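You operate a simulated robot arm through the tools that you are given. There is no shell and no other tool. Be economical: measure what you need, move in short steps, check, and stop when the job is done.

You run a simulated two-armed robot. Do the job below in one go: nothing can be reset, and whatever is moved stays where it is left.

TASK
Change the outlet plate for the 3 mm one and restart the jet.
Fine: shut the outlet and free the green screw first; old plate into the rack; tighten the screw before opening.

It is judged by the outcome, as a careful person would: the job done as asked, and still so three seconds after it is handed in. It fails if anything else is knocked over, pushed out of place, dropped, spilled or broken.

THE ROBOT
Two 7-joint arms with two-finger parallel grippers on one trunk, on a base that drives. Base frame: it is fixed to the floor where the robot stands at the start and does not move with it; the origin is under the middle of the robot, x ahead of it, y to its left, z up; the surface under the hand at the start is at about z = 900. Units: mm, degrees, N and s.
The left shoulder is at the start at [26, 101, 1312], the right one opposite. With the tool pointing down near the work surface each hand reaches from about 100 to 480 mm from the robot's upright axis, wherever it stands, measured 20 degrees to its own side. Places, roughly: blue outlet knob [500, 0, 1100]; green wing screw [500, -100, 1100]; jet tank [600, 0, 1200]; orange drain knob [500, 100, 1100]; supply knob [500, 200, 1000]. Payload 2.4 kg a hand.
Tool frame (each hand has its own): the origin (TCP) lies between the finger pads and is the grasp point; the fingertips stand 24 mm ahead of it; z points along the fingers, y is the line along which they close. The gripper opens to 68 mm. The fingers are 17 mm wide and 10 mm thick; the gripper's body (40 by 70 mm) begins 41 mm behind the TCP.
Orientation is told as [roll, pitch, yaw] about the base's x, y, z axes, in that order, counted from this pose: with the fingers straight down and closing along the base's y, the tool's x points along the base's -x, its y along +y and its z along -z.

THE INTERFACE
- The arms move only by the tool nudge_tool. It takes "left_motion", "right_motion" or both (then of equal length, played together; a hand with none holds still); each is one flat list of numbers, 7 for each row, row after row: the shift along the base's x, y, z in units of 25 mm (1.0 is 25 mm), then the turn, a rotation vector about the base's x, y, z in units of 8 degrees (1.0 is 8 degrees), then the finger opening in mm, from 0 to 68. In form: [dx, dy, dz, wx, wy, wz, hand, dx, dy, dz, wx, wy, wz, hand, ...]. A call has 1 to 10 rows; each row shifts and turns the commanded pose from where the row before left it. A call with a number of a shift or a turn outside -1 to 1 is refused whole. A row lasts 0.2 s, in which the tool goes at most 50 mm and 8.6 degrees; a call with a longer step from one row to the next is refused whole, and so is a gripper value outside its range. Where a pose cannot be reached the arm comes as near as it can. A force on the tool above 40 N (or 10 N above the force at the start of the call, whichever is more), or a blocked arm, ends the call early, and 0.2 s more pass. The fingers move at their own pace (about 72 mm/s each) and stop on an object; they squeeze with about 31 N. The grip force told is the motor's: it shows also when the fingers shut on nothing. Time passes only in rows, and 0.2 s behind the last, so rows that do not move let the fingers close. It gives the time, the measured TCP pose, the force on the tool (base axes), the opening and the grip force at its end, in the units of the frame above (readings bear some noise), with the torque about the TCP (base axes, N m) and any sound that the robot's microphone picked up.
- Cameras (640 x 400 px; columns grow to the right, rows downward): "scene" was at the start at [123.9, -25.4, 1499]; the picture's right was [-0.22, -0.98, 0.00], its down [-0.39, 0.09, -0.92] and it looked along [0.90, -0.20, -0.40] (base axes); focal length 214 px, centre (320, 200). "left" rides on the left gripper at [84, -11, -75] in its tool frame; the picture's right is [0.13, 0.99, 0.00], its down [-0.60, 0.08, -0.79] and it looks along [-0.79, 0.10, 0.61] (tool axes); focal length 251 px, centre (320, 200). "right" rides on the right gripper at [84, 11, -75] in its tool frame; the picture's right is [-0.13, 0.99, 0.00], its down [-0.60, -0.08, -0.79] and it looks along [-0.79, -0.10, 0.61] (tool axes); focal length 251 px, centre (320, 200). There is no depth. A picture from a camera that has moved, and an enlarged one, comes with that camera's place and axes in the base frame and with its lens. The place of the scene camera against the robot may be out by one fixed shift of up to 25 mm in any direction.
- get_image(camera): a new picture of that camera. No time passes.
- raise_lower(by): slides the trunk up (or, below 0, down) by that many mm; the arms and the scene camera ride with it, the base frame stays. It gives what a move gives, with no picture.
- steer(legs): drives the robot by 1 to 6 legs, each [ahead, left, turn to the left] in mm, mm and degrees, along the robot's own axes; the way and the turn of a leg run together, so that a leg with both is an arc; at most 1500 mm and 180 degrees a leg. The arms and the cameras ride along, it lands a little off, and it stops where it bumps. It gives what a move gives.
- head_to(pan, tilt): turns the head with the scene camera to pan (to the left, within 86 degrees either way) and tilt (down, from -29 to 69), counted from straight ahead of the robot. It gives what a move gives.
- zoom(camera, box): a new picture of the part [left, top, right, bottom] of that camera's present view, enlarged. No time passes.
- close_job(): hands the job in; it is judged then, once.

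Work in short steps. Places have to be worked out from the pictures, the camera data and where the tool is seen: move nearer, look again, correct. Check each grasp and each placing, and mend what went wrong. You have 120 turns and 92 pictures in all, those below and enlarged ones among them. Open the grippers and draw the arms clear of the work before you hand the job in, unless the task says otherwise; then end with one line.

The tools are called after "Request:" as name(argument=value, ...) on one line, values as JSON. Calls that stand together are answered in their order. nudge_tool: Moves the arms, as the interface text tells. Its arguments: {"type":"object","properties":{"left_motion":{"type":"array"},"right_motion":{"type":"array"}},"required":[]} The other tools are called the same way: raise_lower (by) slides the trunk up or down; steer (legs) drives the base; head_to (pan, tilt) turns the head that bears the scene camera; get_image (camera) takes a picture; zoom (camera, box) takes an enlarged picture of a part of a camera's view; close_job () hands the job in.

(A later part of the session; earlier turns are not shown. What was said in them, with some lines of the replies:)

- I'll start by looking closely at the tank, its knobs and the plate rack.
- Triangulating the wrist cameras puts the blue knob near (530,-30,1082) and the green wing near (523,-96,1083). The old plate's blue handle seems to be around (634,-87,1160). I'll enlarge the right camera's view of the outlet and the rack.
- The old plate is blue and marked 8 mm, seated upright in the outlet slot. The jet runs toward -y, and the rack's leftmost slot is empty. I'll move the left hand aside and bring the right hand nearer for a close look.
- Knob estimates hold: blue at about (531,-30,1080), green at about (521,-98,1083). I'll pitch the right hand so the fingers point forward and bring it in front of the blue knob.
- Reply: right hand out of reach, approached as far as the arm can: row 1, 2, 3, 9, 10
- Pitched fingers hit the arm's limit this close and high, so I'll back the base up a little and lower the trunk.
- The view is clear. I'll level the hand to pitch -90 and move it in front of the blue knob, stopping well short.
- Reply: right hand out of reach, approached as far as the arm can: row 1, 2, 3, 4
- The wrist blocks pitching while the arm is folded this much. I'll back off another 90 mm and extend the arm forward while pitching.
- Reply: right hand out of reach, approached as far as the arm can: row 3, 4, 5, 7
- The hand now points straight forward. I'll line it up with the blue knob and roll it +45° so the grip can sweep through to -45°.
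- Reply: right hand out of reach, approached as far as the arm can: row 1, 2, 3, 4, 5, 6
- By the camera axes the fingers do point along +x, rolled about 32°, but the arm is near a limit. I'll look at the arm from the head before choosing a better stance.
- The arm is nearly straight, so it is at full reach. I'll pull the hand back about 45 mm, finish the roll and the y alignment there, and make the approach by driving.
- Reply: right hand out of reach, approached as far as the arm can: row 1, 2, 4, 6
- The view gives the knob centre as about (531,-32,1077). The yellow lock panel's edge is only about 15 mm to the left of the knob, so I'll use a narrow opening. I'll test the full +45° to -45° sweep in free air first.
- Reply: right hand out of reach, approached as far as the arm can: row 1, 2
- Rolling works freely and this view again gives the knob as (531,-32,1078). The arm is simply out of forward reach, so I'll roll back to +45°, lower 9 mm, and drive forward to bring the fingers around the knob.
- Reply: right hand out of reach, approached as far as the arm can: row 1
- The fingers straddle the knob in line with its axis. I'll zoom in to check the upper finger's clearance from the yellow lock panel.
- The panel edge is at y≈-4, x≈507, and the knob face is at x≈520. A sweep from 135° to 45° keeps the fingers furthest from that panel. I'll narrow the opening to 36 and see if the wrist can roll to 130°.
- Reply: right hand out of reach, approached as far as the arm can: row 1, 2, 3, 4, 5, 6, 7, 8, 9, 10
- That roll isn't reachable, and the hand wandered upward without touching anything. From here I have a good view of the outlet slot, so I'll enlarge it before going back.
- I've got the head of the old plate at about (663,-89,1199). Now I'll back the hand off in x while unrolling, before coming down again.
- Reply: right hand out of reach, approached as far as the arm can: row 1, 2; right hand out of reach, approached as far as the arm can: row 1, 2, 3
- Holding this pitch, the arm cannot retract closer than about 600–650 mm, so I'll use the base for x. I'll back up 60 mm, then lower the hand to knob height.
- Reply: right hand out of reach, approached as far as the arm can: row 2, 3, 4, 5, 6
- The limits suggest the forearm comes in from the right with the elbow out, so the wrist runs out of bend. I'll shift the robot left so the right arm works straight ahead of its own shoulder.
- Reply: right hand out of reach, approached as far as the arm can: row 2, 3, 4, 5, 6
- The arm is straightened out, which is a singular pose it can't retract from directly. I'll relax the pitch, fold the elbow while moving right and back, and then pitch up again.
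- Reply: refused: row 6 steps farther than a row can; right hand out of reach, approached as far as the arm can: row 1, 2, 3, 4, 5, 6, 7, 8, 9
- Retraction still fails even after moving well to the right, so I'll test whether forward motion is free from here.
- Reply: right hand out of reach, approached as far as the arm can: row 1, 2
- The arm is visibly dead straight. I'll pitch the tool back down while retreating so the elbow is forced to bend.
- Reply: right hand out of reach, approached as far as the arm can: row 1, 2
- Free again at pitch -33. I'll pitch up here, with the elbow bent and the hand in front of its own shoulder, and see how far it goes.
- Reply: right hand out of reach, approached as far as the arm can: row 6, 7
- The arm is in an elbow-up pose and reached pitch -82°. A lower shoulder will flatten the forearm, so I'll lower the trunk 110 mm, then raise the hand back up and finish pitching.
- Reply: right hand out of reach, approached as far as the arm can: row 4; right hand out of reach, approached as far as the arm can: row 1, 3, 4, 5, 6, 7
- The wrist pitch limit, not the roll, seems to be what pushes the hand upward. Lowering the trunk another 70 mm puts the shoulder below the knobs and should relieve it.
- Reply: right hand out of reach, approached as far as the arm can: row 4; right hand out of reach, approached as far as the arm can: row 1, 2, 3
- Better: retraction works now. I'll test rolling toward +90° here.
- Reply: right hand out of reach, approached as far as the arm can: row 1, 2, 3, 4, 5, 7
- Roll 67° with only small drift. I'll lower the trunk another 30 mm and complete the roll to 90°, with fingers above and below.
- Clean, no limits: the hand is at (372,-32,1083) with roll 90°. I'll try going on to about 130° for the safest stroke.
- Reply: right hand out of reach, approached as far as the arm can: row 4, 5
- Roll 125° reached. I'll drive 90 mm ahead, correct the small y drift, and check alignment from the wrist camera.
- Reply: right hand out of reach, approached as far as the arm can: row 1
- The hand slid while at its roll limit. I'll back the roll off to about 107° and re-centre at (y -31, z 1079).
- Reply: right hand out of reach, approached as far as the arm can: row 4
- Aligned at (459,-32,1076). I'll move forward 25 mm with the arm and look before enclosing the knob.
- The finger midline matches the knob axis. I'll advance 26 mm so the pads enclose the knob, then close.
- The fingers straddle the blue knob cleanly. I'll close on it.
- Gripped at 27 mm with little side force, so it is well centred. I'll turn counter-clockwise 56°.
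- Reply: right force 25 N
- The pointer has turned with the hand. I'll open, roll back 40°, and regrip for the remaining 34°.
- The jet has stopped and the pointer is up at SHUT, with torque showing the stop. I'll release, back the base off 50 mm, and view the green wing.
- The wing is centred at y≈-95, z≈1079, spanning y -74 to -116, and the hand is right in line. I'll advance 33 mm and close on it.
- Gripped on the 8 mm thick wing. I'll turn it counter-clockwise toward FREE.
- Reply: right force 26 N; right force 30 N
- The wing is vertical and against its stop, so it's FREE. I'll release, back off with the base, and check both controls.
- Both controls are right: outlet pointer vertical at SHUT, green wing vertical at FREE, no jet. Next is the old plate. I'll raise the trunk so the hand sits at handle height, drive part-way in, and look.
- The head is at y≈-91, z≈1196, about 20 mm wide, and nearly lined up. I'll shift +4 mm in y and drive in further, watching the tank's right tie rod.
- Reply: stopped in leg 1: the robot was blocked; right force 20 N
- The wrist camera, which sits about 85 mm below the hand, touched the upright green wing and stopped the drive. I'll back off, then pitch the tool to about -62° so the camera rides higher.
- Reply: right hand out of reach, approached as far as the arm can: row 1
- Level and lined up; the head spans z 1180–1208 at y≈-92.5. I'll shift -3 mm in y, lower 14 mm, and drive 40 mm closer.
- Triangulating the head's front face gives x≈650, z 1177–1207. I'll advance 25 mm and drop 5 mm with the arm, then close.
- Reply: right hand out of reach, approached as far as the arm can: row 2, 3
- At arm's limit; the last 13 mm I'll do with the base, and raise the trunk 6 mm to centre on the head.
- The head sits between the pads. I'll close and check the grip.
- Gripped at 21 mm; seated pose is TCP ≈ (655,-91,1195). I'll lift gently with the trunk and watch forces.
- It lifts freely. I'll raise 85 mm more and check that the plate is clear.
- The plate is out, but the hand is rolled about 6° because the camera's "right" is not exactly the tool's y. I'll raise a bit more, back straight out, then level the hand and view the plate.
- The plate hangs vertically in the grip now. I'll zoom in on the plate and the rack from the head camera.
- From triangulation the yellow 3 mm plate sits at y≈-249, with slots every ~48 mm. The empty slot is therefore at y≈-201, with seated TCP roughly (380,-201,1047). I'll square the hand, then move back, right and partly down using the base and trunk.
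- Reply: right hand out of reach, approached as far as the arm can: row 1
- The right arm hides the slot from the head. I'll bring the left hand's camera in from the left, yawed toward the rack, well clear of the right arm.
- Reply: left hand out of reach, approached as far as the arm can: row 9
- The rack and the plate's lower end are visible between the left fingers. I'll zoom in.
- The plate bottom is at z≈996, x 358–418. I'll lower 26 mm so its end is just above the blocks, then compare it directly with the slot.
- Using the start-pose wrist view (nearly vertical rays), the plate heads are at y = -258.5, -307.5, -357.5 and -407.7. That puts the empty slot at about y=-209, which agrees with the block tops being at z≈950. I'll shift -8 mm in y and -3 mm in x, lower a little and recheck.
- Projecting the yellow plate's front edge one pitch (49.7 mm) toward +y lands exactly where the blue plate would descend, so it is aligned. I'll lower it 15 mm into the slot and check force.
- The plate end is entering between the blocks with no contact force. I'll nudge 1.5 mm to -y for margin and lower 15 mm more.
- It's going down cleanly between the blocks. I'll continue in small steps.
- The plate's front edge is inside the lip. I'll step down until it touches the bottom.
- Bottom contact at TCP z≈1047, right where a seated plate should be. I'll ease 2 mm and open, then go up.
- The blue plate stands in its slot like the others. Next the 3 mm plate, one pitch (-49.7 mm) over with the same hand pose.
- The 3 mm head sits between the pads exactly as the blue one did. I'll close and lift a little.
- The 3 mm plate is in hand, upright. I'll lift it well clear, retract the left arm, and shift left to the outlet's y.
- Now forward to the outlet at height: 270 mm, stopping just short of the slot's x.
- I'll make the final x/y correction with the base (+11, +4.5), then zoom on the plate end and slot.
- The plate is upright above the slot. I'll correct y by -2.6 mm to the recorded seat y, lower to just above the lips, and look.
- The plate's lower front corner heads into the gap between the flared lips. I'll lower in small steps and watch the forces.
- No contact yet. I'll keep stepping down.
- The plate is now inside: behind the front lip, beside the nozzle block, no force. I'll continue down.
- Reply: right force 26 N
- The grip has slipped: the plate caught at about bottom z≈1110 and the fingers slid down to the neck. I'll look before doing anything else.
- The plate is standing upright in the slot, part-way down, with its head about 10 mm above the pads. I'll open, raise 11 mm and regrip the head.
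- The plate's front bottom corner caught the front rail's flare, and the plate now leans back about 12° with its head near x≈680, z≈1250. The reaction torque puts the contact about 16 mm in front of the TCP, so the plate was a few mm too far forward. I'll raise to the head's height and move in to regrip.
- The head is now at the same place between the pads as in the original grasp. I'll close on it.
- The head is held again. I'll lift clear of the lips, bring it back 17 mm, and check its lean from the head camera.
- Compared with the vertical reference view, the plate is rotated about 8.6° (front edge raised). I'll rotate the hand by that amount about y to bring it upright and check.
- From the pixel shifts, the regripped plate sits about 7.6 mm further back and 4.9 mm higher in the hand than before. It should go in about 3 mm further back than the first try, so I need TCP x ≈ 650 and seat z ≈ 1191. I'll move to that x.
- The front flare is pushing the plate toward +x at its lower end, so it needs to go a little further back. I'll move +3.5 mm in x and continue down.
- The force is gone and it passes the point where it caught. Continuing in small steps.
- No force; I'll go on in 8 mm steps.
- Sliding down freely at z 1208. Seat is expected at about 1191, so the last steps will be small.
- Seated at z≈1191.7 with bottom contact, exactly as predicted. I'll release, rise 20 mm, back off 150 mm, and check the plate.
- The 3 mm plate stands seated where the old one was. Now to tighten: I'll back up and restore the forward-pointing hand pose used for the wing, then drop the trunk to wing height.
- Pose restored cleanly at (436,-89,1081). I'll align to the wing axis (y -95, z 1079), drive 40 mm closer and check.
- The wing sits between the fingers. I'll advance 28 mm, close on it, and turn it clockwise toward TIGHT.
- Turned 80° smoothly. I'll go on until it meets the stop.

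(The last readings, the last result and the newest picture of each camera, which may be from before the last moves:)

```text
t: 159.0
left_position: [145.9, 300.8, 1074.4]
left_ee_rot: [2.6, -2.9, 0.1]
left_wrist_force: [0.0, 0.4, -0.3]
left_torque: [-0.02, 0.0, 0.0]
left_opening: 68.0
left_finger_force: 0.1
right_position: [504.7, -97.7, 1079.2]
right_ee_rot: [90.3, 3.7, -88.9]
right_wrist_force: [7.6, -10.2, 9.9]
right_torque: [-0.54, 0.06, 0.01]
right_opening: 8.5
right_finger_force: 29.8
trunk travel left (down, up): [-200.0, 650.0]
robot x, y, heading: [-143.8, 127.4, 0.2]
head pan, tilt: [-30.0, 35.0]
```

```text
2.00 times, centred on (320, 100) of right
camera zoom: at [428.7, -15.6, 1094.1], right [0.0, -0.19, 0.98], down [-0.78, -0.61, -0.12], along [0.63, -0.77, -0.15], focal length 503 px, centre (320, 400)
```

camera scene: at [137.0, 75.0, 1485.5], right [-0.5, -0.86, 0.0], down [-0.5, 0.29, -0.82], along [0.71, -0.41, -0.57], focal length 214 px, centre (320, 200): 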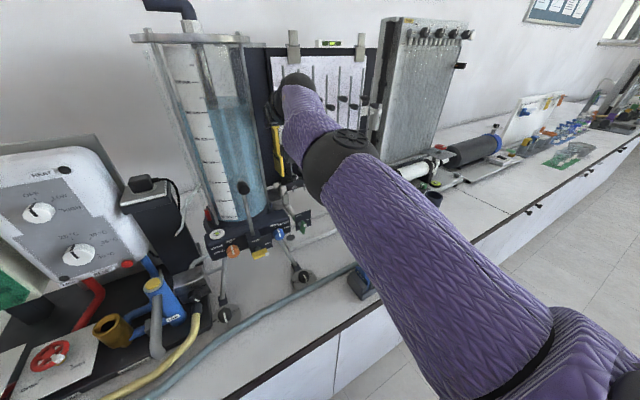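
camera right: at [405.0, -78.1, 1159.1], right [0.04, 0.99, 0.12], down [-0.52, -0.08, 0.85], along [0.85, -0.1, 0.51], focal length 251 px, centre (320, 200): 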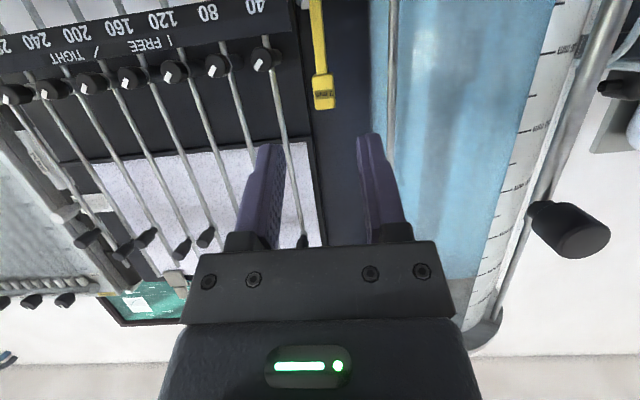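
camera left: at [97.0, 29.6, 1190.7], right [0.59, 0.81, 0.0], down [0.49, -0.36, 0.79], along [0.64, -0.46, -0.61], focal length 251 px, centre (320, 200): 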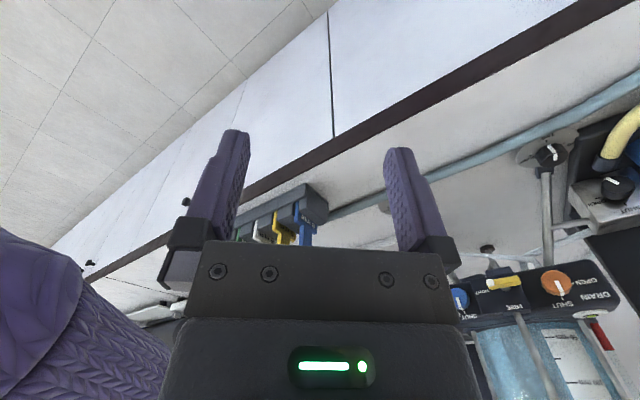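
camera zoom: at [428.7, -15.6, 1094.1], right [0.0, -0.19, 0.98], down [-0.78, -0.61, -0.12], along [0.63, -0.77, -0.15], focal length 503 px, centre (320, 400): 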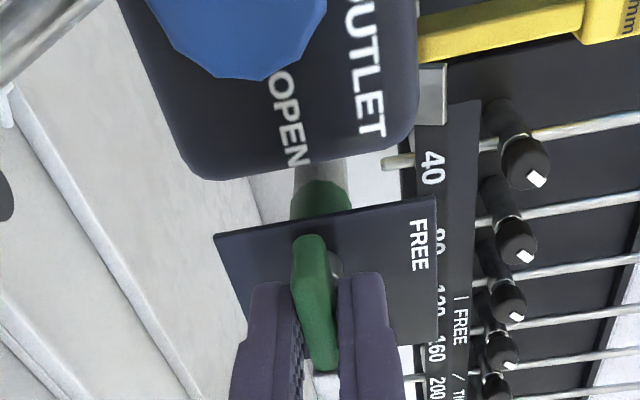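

At the stop and horizontal: TIGHT. I'll release, retreat, roll back to about 50°, and shift left to the blue knob.

Request:
nudge_tool(right_motion=[0, 0, 0, 0, 0, 0, 30, 0, 0, 0, 0, 0, 0, 30, -0.4, 0, 0, 0, 0, 0, 36, -0.4, 0, 0, 0, 0, 0, 36, -0.4, 0, 0, 0, 0, 0, 36, -0.4, 0, 0, -1, 0, 0, 36, 0, 0, 0, -1, 0, 0, 36, 0, 0, 0, -1, 0, 0, 36, 0, 0, 0, -1, 0, 0, 36, 0, 0, 0, -1, 0, 0, 36])

Request:
steer(legs=[[0, 64, 0]])

```text
t: 161.2
left_position: [146.3, 301.7, 1075.4]
left_ee_rot: [2.7, -2.9, 0.1]
left_wrist_force: [0.2, 0.1, -0.7]
left_torque: [0.01, -0.01, -0.01]
left_opening: 68.0
left_finger_force: 0.0
right_position: [464.6, -96.3, 1080.4]
right_ee_rot: [89.4, -36.5, -88.4]
right_wrist_force: [0.3, 0.1, 0.1]
right_torque: [-0.03, 0.02, 0.01]
right_opening: 35.8
right_finger_force: 0.0
trunk travel left (down, up): [-200.0, 650.0]
robot x, y, heading: [-141.4, 131.9, 0.1]
head pan, tilt: [-30.0, 35.0]
```

```text
t: 162.2
left_position: [145.7, 366.4, 1074.4]
left_ee_rot: [2.7, -2.9, 0.2]
left_wrist_force: [-1.0, 0.1, 0.4]
left_torque: [0.01, 0.03, 0.0]
left_opening: 68.0
left_finger_force: 0.1
right_position: [463.9, -32.1, 1080.5]
right_ee_rot: [89.3, -36.4, -88.5]
right_wrist_force: [-0.4, 0.7, -0.2]
right_torque: [0.0, 0.05, -0.02]
right_opening: 35.9
right_finger_force: 0.0
trunk travel left (down, up): [-200.0, 650.0]
robot x, y, heading: [-142.5, 193.7, 0.1]
head pan, tilt: [-30.0, 35.0]
```

Lined up with the knob at (464,-32,1080). I'll advance, grip and turn clockwise 52°.

Request:
nudge_tool(right_motion=[0.46, 0, -0.06, 0, 0, 0, 36, 0.46, 0, 0, 0, 0, 0, 36, 0.46, 0, 0, 0, 0, 0, 36, 0.46, 0, 0, 0, 0, 0, 36, 0, 0, 0, 0, 0, 0, 36, 0, 0, 0, 0, 0, 0, 22, 0, 0, 0, 0, 0, 0, 22])

Request:
nudge_tool(right_motion=[0, 0, 0, 0.93, 0, 0, 22, 0, 0, 0, 0.93, 0, 0, 22, 0, 0, 0, 0.93, 0, 0, 22, 0, 0, 0, 0.93, 0, 0, 22, 0, 0, 0, 0.93, 0, 0, 22, 0, 0, 0, 0.93, 0, 0, 22, 0, 0, 0, 0.93, 0, 0, 22, 0, 0, 0, 0, 0, 0, 22])

```text
t: 163.8
left_position: [145.6, 366.1, 1075.9]
left_ee_rot: [2.5, -3.1, 0.1]
left_wrist_force: [-0.5, 0.7, 0.3]
left_torque: [0.01, 0.0, -0.01]
left_opening: 67.8
left_finger_force: 0.1
right_position: [511.2, -31.9, 1079.4]
right_ee_rot: [89.4, -36.5, -88.4]
right_wrist_force: [6.7, 2.4, 13.6]
right_torque: [0.0, 0.15, 0.01]
right_opening: 27.5
right_finger_force: 42.3
trunk travel left (down, up): [-200.0, 650.0]
robot x, y, heading: [-147.2, 196.4, 0.3]
head pan, tilt: [-30.0, 35.0]
```

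```text
t: 165.6
left_position: [146.2, 366.6, 1075.8]
left_ee_rot: [2.7, -2.9, 0.1]
left_wrist_force: [0.9, 0.6, -0.4]
left_torque: [0.02, 0.0, 0.03]
left_opening: 68.1
left_finger_force: 0.0
right_position: [511.8, -30.9, 1078.1]
right_ee_rot: [90.7, 15.7, -88.6]
right_wrist_force: [21.2, -1.8, 30.2]
right_torque: [0.01, -0.21, 0.24]
right_opening: 27.6
right_finger_force: 41.7
trunk travel left (down, up): [-200.0, 650.0]
robot x, y, heading: [-142.9, 196.0, -0.2]
head pan, tilt: [-30.0, 35.0]
```

Turned 52°. Now regrip: open, roll back 42°, close, and turn the remaining ~40° to the stop.

Request:
nudge_tool(right_motion=[0, 0, 0, 0, 0, 0, 35, 0, 0, 0, 0, 0, 0, 35, 0, 0, 0, -0.9, 0, 0, 35, 0, 0, 0, -0.9, 0, 0, 35, 0, 0, 0, -0.9, 0, 0, 35, 0, 0, 0, -0.9, 0, 0, 35, 0, 0, 0, -0.9, 0, 0, 35, 0, 0, 0, -0.9, 0, 0, 35, 0, 0, 0, 0, 0, 0, 35])

Request:
nudge_tool(right_motion=[0, 0, 0, 0, 0, 0, 22, 0, 0, 0, 0, 0, 0, 22, 0, 0, 0, 0.9, 0, 0, 22, 0, 0, 0, 0.9, 0, 0, 22, 0, 0, 0, 0.9, 0, 0, 22, 0, 0, 0, 0.9, 0, 0, 22, 0, 0, 0, 0.9, 0, 0, 22, 0, 0, 0, 0.3, 0, 0, 22, 0, 0, 0, 0, 0, 0, 22])

Request:
zoom(camera="right", box=[100, 0, 500, 250])

```text
t: 167.6
left_position: [144.6, 365.0, 1076.3]
left_ee_rot: [2.6, -2.8, 0.0]
left_wrist_force: [-0.7, -0.6, 0.3]
left_torque: [-0.02, 0.01, -0.02]
left_opening: 68.2
left_finger_force: 0.0
right_position: [510.1, -31.6, 1077.1]
right_ee_rot: [89.4, -27.6, -88.6]
right_wrist_force: [0.1, -0.1, -0.1]
right_torque: [-0.02, -0.01, 0.03]
right_opening: 35.1
right_finger_force: 0.0
trunk travel left (down, up): [-200.0, 650.0]
robot x, y, heading: [-143.0, 195.4, 0.0]
head pan, tilt: [-30.0, 35.0]
```

```text
t: 169.6
left_position: [145.3, 367.7, 1075.6]
left_ee_rot: [2.7, -3.0, 0.1]
left_wrist_force: [1.0, -0.1, 0.4]
left_torque: [0.02, 0.0, 0.0]
left_opening: 68.3
left_finger_force: 0.0
right_position: [508.7, -30.5, 1079.7]
right_ee_rot: [90.5, 10.9, -88.6]
right_wrist_force: [6.3, 5.5, 15.3]
right_torque: [-0.01, -0.43, 0.81]
right_opening: 27.0
right_finger_force: 42.4
trunk travel left (down, up): [-200.0, 650.0]
robot x, y, heading: [-147.2, 194.9, 0.1]
head pan, tilt: [-30.0, 35.0]
```

```text
1.60 times, centred on (300, 125) of right
camera zoom: at [433.5, 48.7, 1104.3], right [0.0, -0.31, 0.95], down [-0.78, -0.6, -0.2], along [0.63, -0.74, -0.24], focal length 402 px, centre (352, 320)
```

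zoom: 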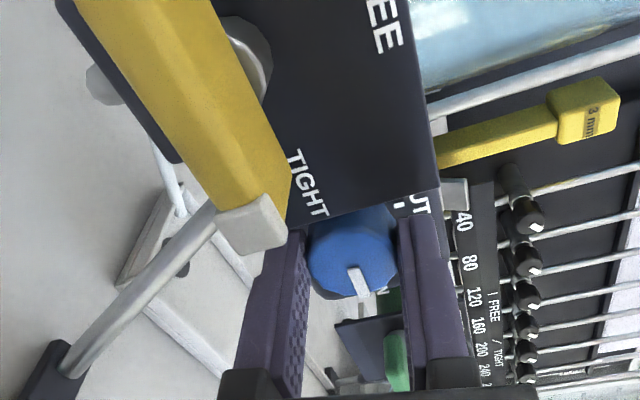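

The pointer is back at its original OPEN direction. I'll ease a few degrees more to the stop, then release and back off.

Request:
nudge_tool(right_motion=[0, 0, 0, 0.4, 0, 0, 22, 0, 0, 0, 0.2, 0, 0, 22, 0, 0, 0, 0, 0, 0, 22])

Request:
nudge_tool(right_motion=[0, 0, 0, 0, 0, 0, 35, 0, 0, 0, 0, 0, 0, 35, 0, 0, 0, 0, 0, 0, 35])

Request:
steer(legs=[[-120, 0, 0], [0, 90, 0]])

Request:
get_image(camera="scene")

```text
t: 170.4
left_position: [145.4, 366.9, 1075.2]
left_ee_rot: [2.4, -3.0, 0.1]
left_wrist_force: [0.6, 0.2, -0.5]
left_torque: [0.02, 0.01, 0.02]
left_opening: 68.0
left_finger_force: 0.0
right_position: [509.1, -30.7, 1078.1]
right_ee_rot: [90.6, 15.5, -88.7]
right_wrist_force: [7.5, 4.8, 19.9]
right_torque: [-0.5, -0.08, -0.19]
right_opening: 26.9
right_finger_force: 41.0
trunk travel left (down, up): [-200.0, 650.0]
robot x, y, heading: [-142.9, 190.4, 0.3]
head pan, tilt: [-30.0, 35.0]
```

```text
t: 171.2
left_position: [145.0, 365.2, 1075.7]
left_ee_rot: [2.6, -2.9, 0.0]
left_wrist_force: [0.7, -0.3, -0.2]
left_torque: [-0.02, 0.0, -0.02]
left_opening: 68.1
left_finger_force: 0.1
right_position: [509.7, -32.6, 1077.8]
right_ee_rot: [90.4, 15.7, -88.8]
right_wrist_force: [-0.2, 0.6, -0.1]
right_torque: [0.05, 0.01, 0.02]
right_opening: 35.1
right_finger_force: 0.1
trunk travel left (down, up): [-200.0, 650.0]
robot x, y, heading: [-143.0, 192.5, 0.2]
head pan, tilt: [-30.0, 35.0]
```

```text
t: 173.1
left_position: [24.9, 455.5, 1075.0]
left_ee_rot: [2.6, -2.8, 0.3]
left_wrist_force: [0.0, -0.8, 0.2]
left_torque: [0.02, 0.0, 0.0]
left_opening: 68.0
left_finger_force: 0.1
right_position: [388.9, 58.1, 1077.7]
right_ee_rot: [90.6, 15.5, -88.7]
right_wrist_force: [0.6, -0.4, 0.2]
right_torque: [-0.02, -0.01, 0.0]
right_opening: 35.0
right_finger_force: 0.1
trunk travel left (down, up): [-200.0, 650.0]
robot x, y, heading: [-262.1, 279.1, 0.2]
head pan, tilt: [-30.0, 35.0]
```

```text
3 pictures are left
camera scene: at [-99.4, 233.7, 1152.4], right [-0.5, -0.87, 0.0], down [-0.5, 0.28, -0.82], along [0.71, -0.41, -0.57], focal length 214 px, centre (320, 200)
```

scene: 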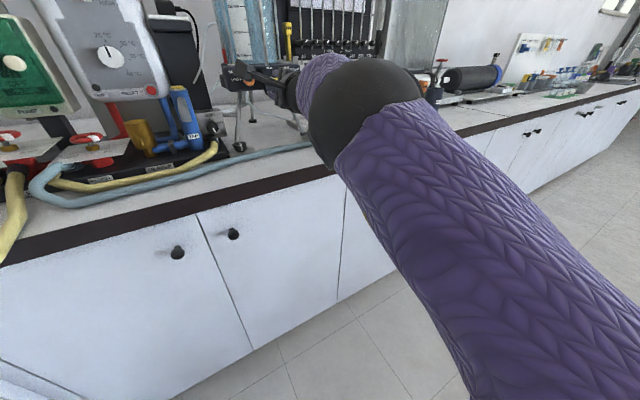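

Stop torque was felt at OPEN, and the hand is free. I'll back away further so the head camera can see whether the jet is running.

Request:
steer(legs=[[-200, 0, 0]])

Request:
raise_lower(by=200)

Request:
head_to(pan=-22, tilt=24)

Request:
get_image(camera="scene")

```text
t: 174.7
left_position: [-177.7, 453.7, 1075.3]
left_ee_rot: [2.7, -2.8, 0.4]
left_wrist_force: [0.3, 0.3, 1.2]
left_torque: [-0.01, -0.02, 0.0]
left_opening: 68.0
left_finger_force: 0.0
right_position: [188.6, 57.9, 1076.8]
right_ee_rot: [90.5, 15.6, -88.7]
right_wrist_force: [-1.0, -0.3, 0.2]
right_torque: [0.01, 0.0, 0.02]
right_opening: 35.1
right_finger_force: 0.0
trunk travel left (down, up): [-200.0, 650.0]
robot x, y, heading: [-462.5, 281.4, 0.3]
head pan, tilt: [-30.0, 35.0]
```

```text
t: 176.9
left_position: [-176.2, 454.1, 1274.6]
left_ee_rot: [2.6, -2.9, 0.4]
left_wrist_force: [0.1, 0.0, 0.6]
left_torque: [-0.02, 0.01, 0.0]
left_opening: 68.2
left_finger_force: 0.0
right_position: [163.3, 57.8, 1320.2]
right_ee_rot: [94.9, 15.5, -87.6]
right_wrist_force: [-0.1, 0.6, -0.4]
right_torque: [-0.01, -0.01, -0.01]
right_opening: 34.9
right_finger_force: 0.0
trunk travel left (down, up): [-400.0, 449.0]
robot x, y, heading: [-460.9, 277.5, 0.3]
head pan, tilt: [-30.0, 35.0]
```

```text
t: 177.6
left_position: [-175.3, 454.6, 1275.9]
left_ee_rot: [2.6, -3.0, 0.3]
left_wrist_force: [-0.5, 0.3, -0.1]
left_torque: [0.0, 0.0, 0.02]
left_opening: 68.0
left_finger_force: 0.0
right_position: [162.5, 56.5, 1321.9]
right_ee_rot: [95.0, 15.6, -87.5]
right_wrist_force: [-0.1, 0.3, -0.5]
right_torque: [0.0, -0.04, 0.03]
right_opening: 35.0
right_finger_force: 0.1
trunk travel left (down, up): [-400.0, 449.0]
robot x, y, heading: [-462.7, 282.8, 0.3]
head pan, tilt: [-22.0, 24.0]
```

```text
2 pictures are left
camera scene: at [-331.0, 241.8, 1372.2], right [-0.37, -0.93, 0.0], down [-0.38, 0.15, -0.91], along [0.85, -0.34, -0.41], focal length 214 px, centre (320, 200)
```

scene: 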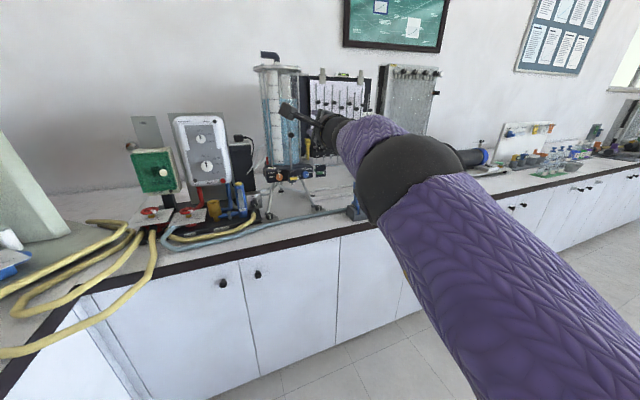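

Request:
zoom(camera="scene", box=[260, 130, 370, 225])

```text
4.21 times, centred on (315, 178) of scene
camera zoom: at [-331.0, 241.8, 1372.2], right [-0.37, -0.93, 0.0], down [-0.38, 0.15, -0.91], along [0.85, -0.34, -0.41], focal length 903 px, centre (341, 295)
```

zoom: 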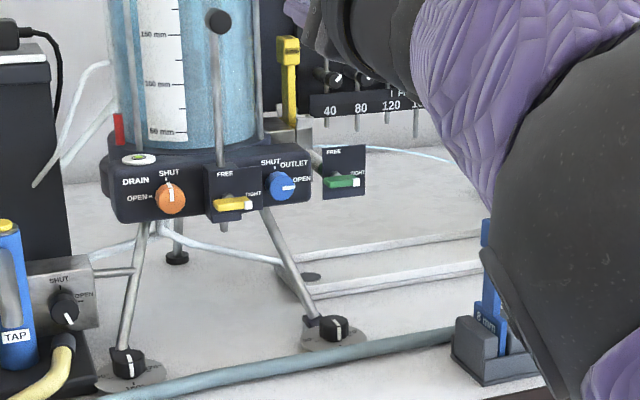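

The thin jet is running through the seated 3 mm plate, the green screw is at TIGHT and the outlet is at OPEN. The old 8 mm plate stands in its rack slot and both hands are clear, so I'm handing in.

Request:
close_job()

```text
The job is handed in.
```

The 3 mm plate is in the outlet with the green screw tightened, the outlet is open and the jet is running again, and the old 8 mm plate is in the rack.
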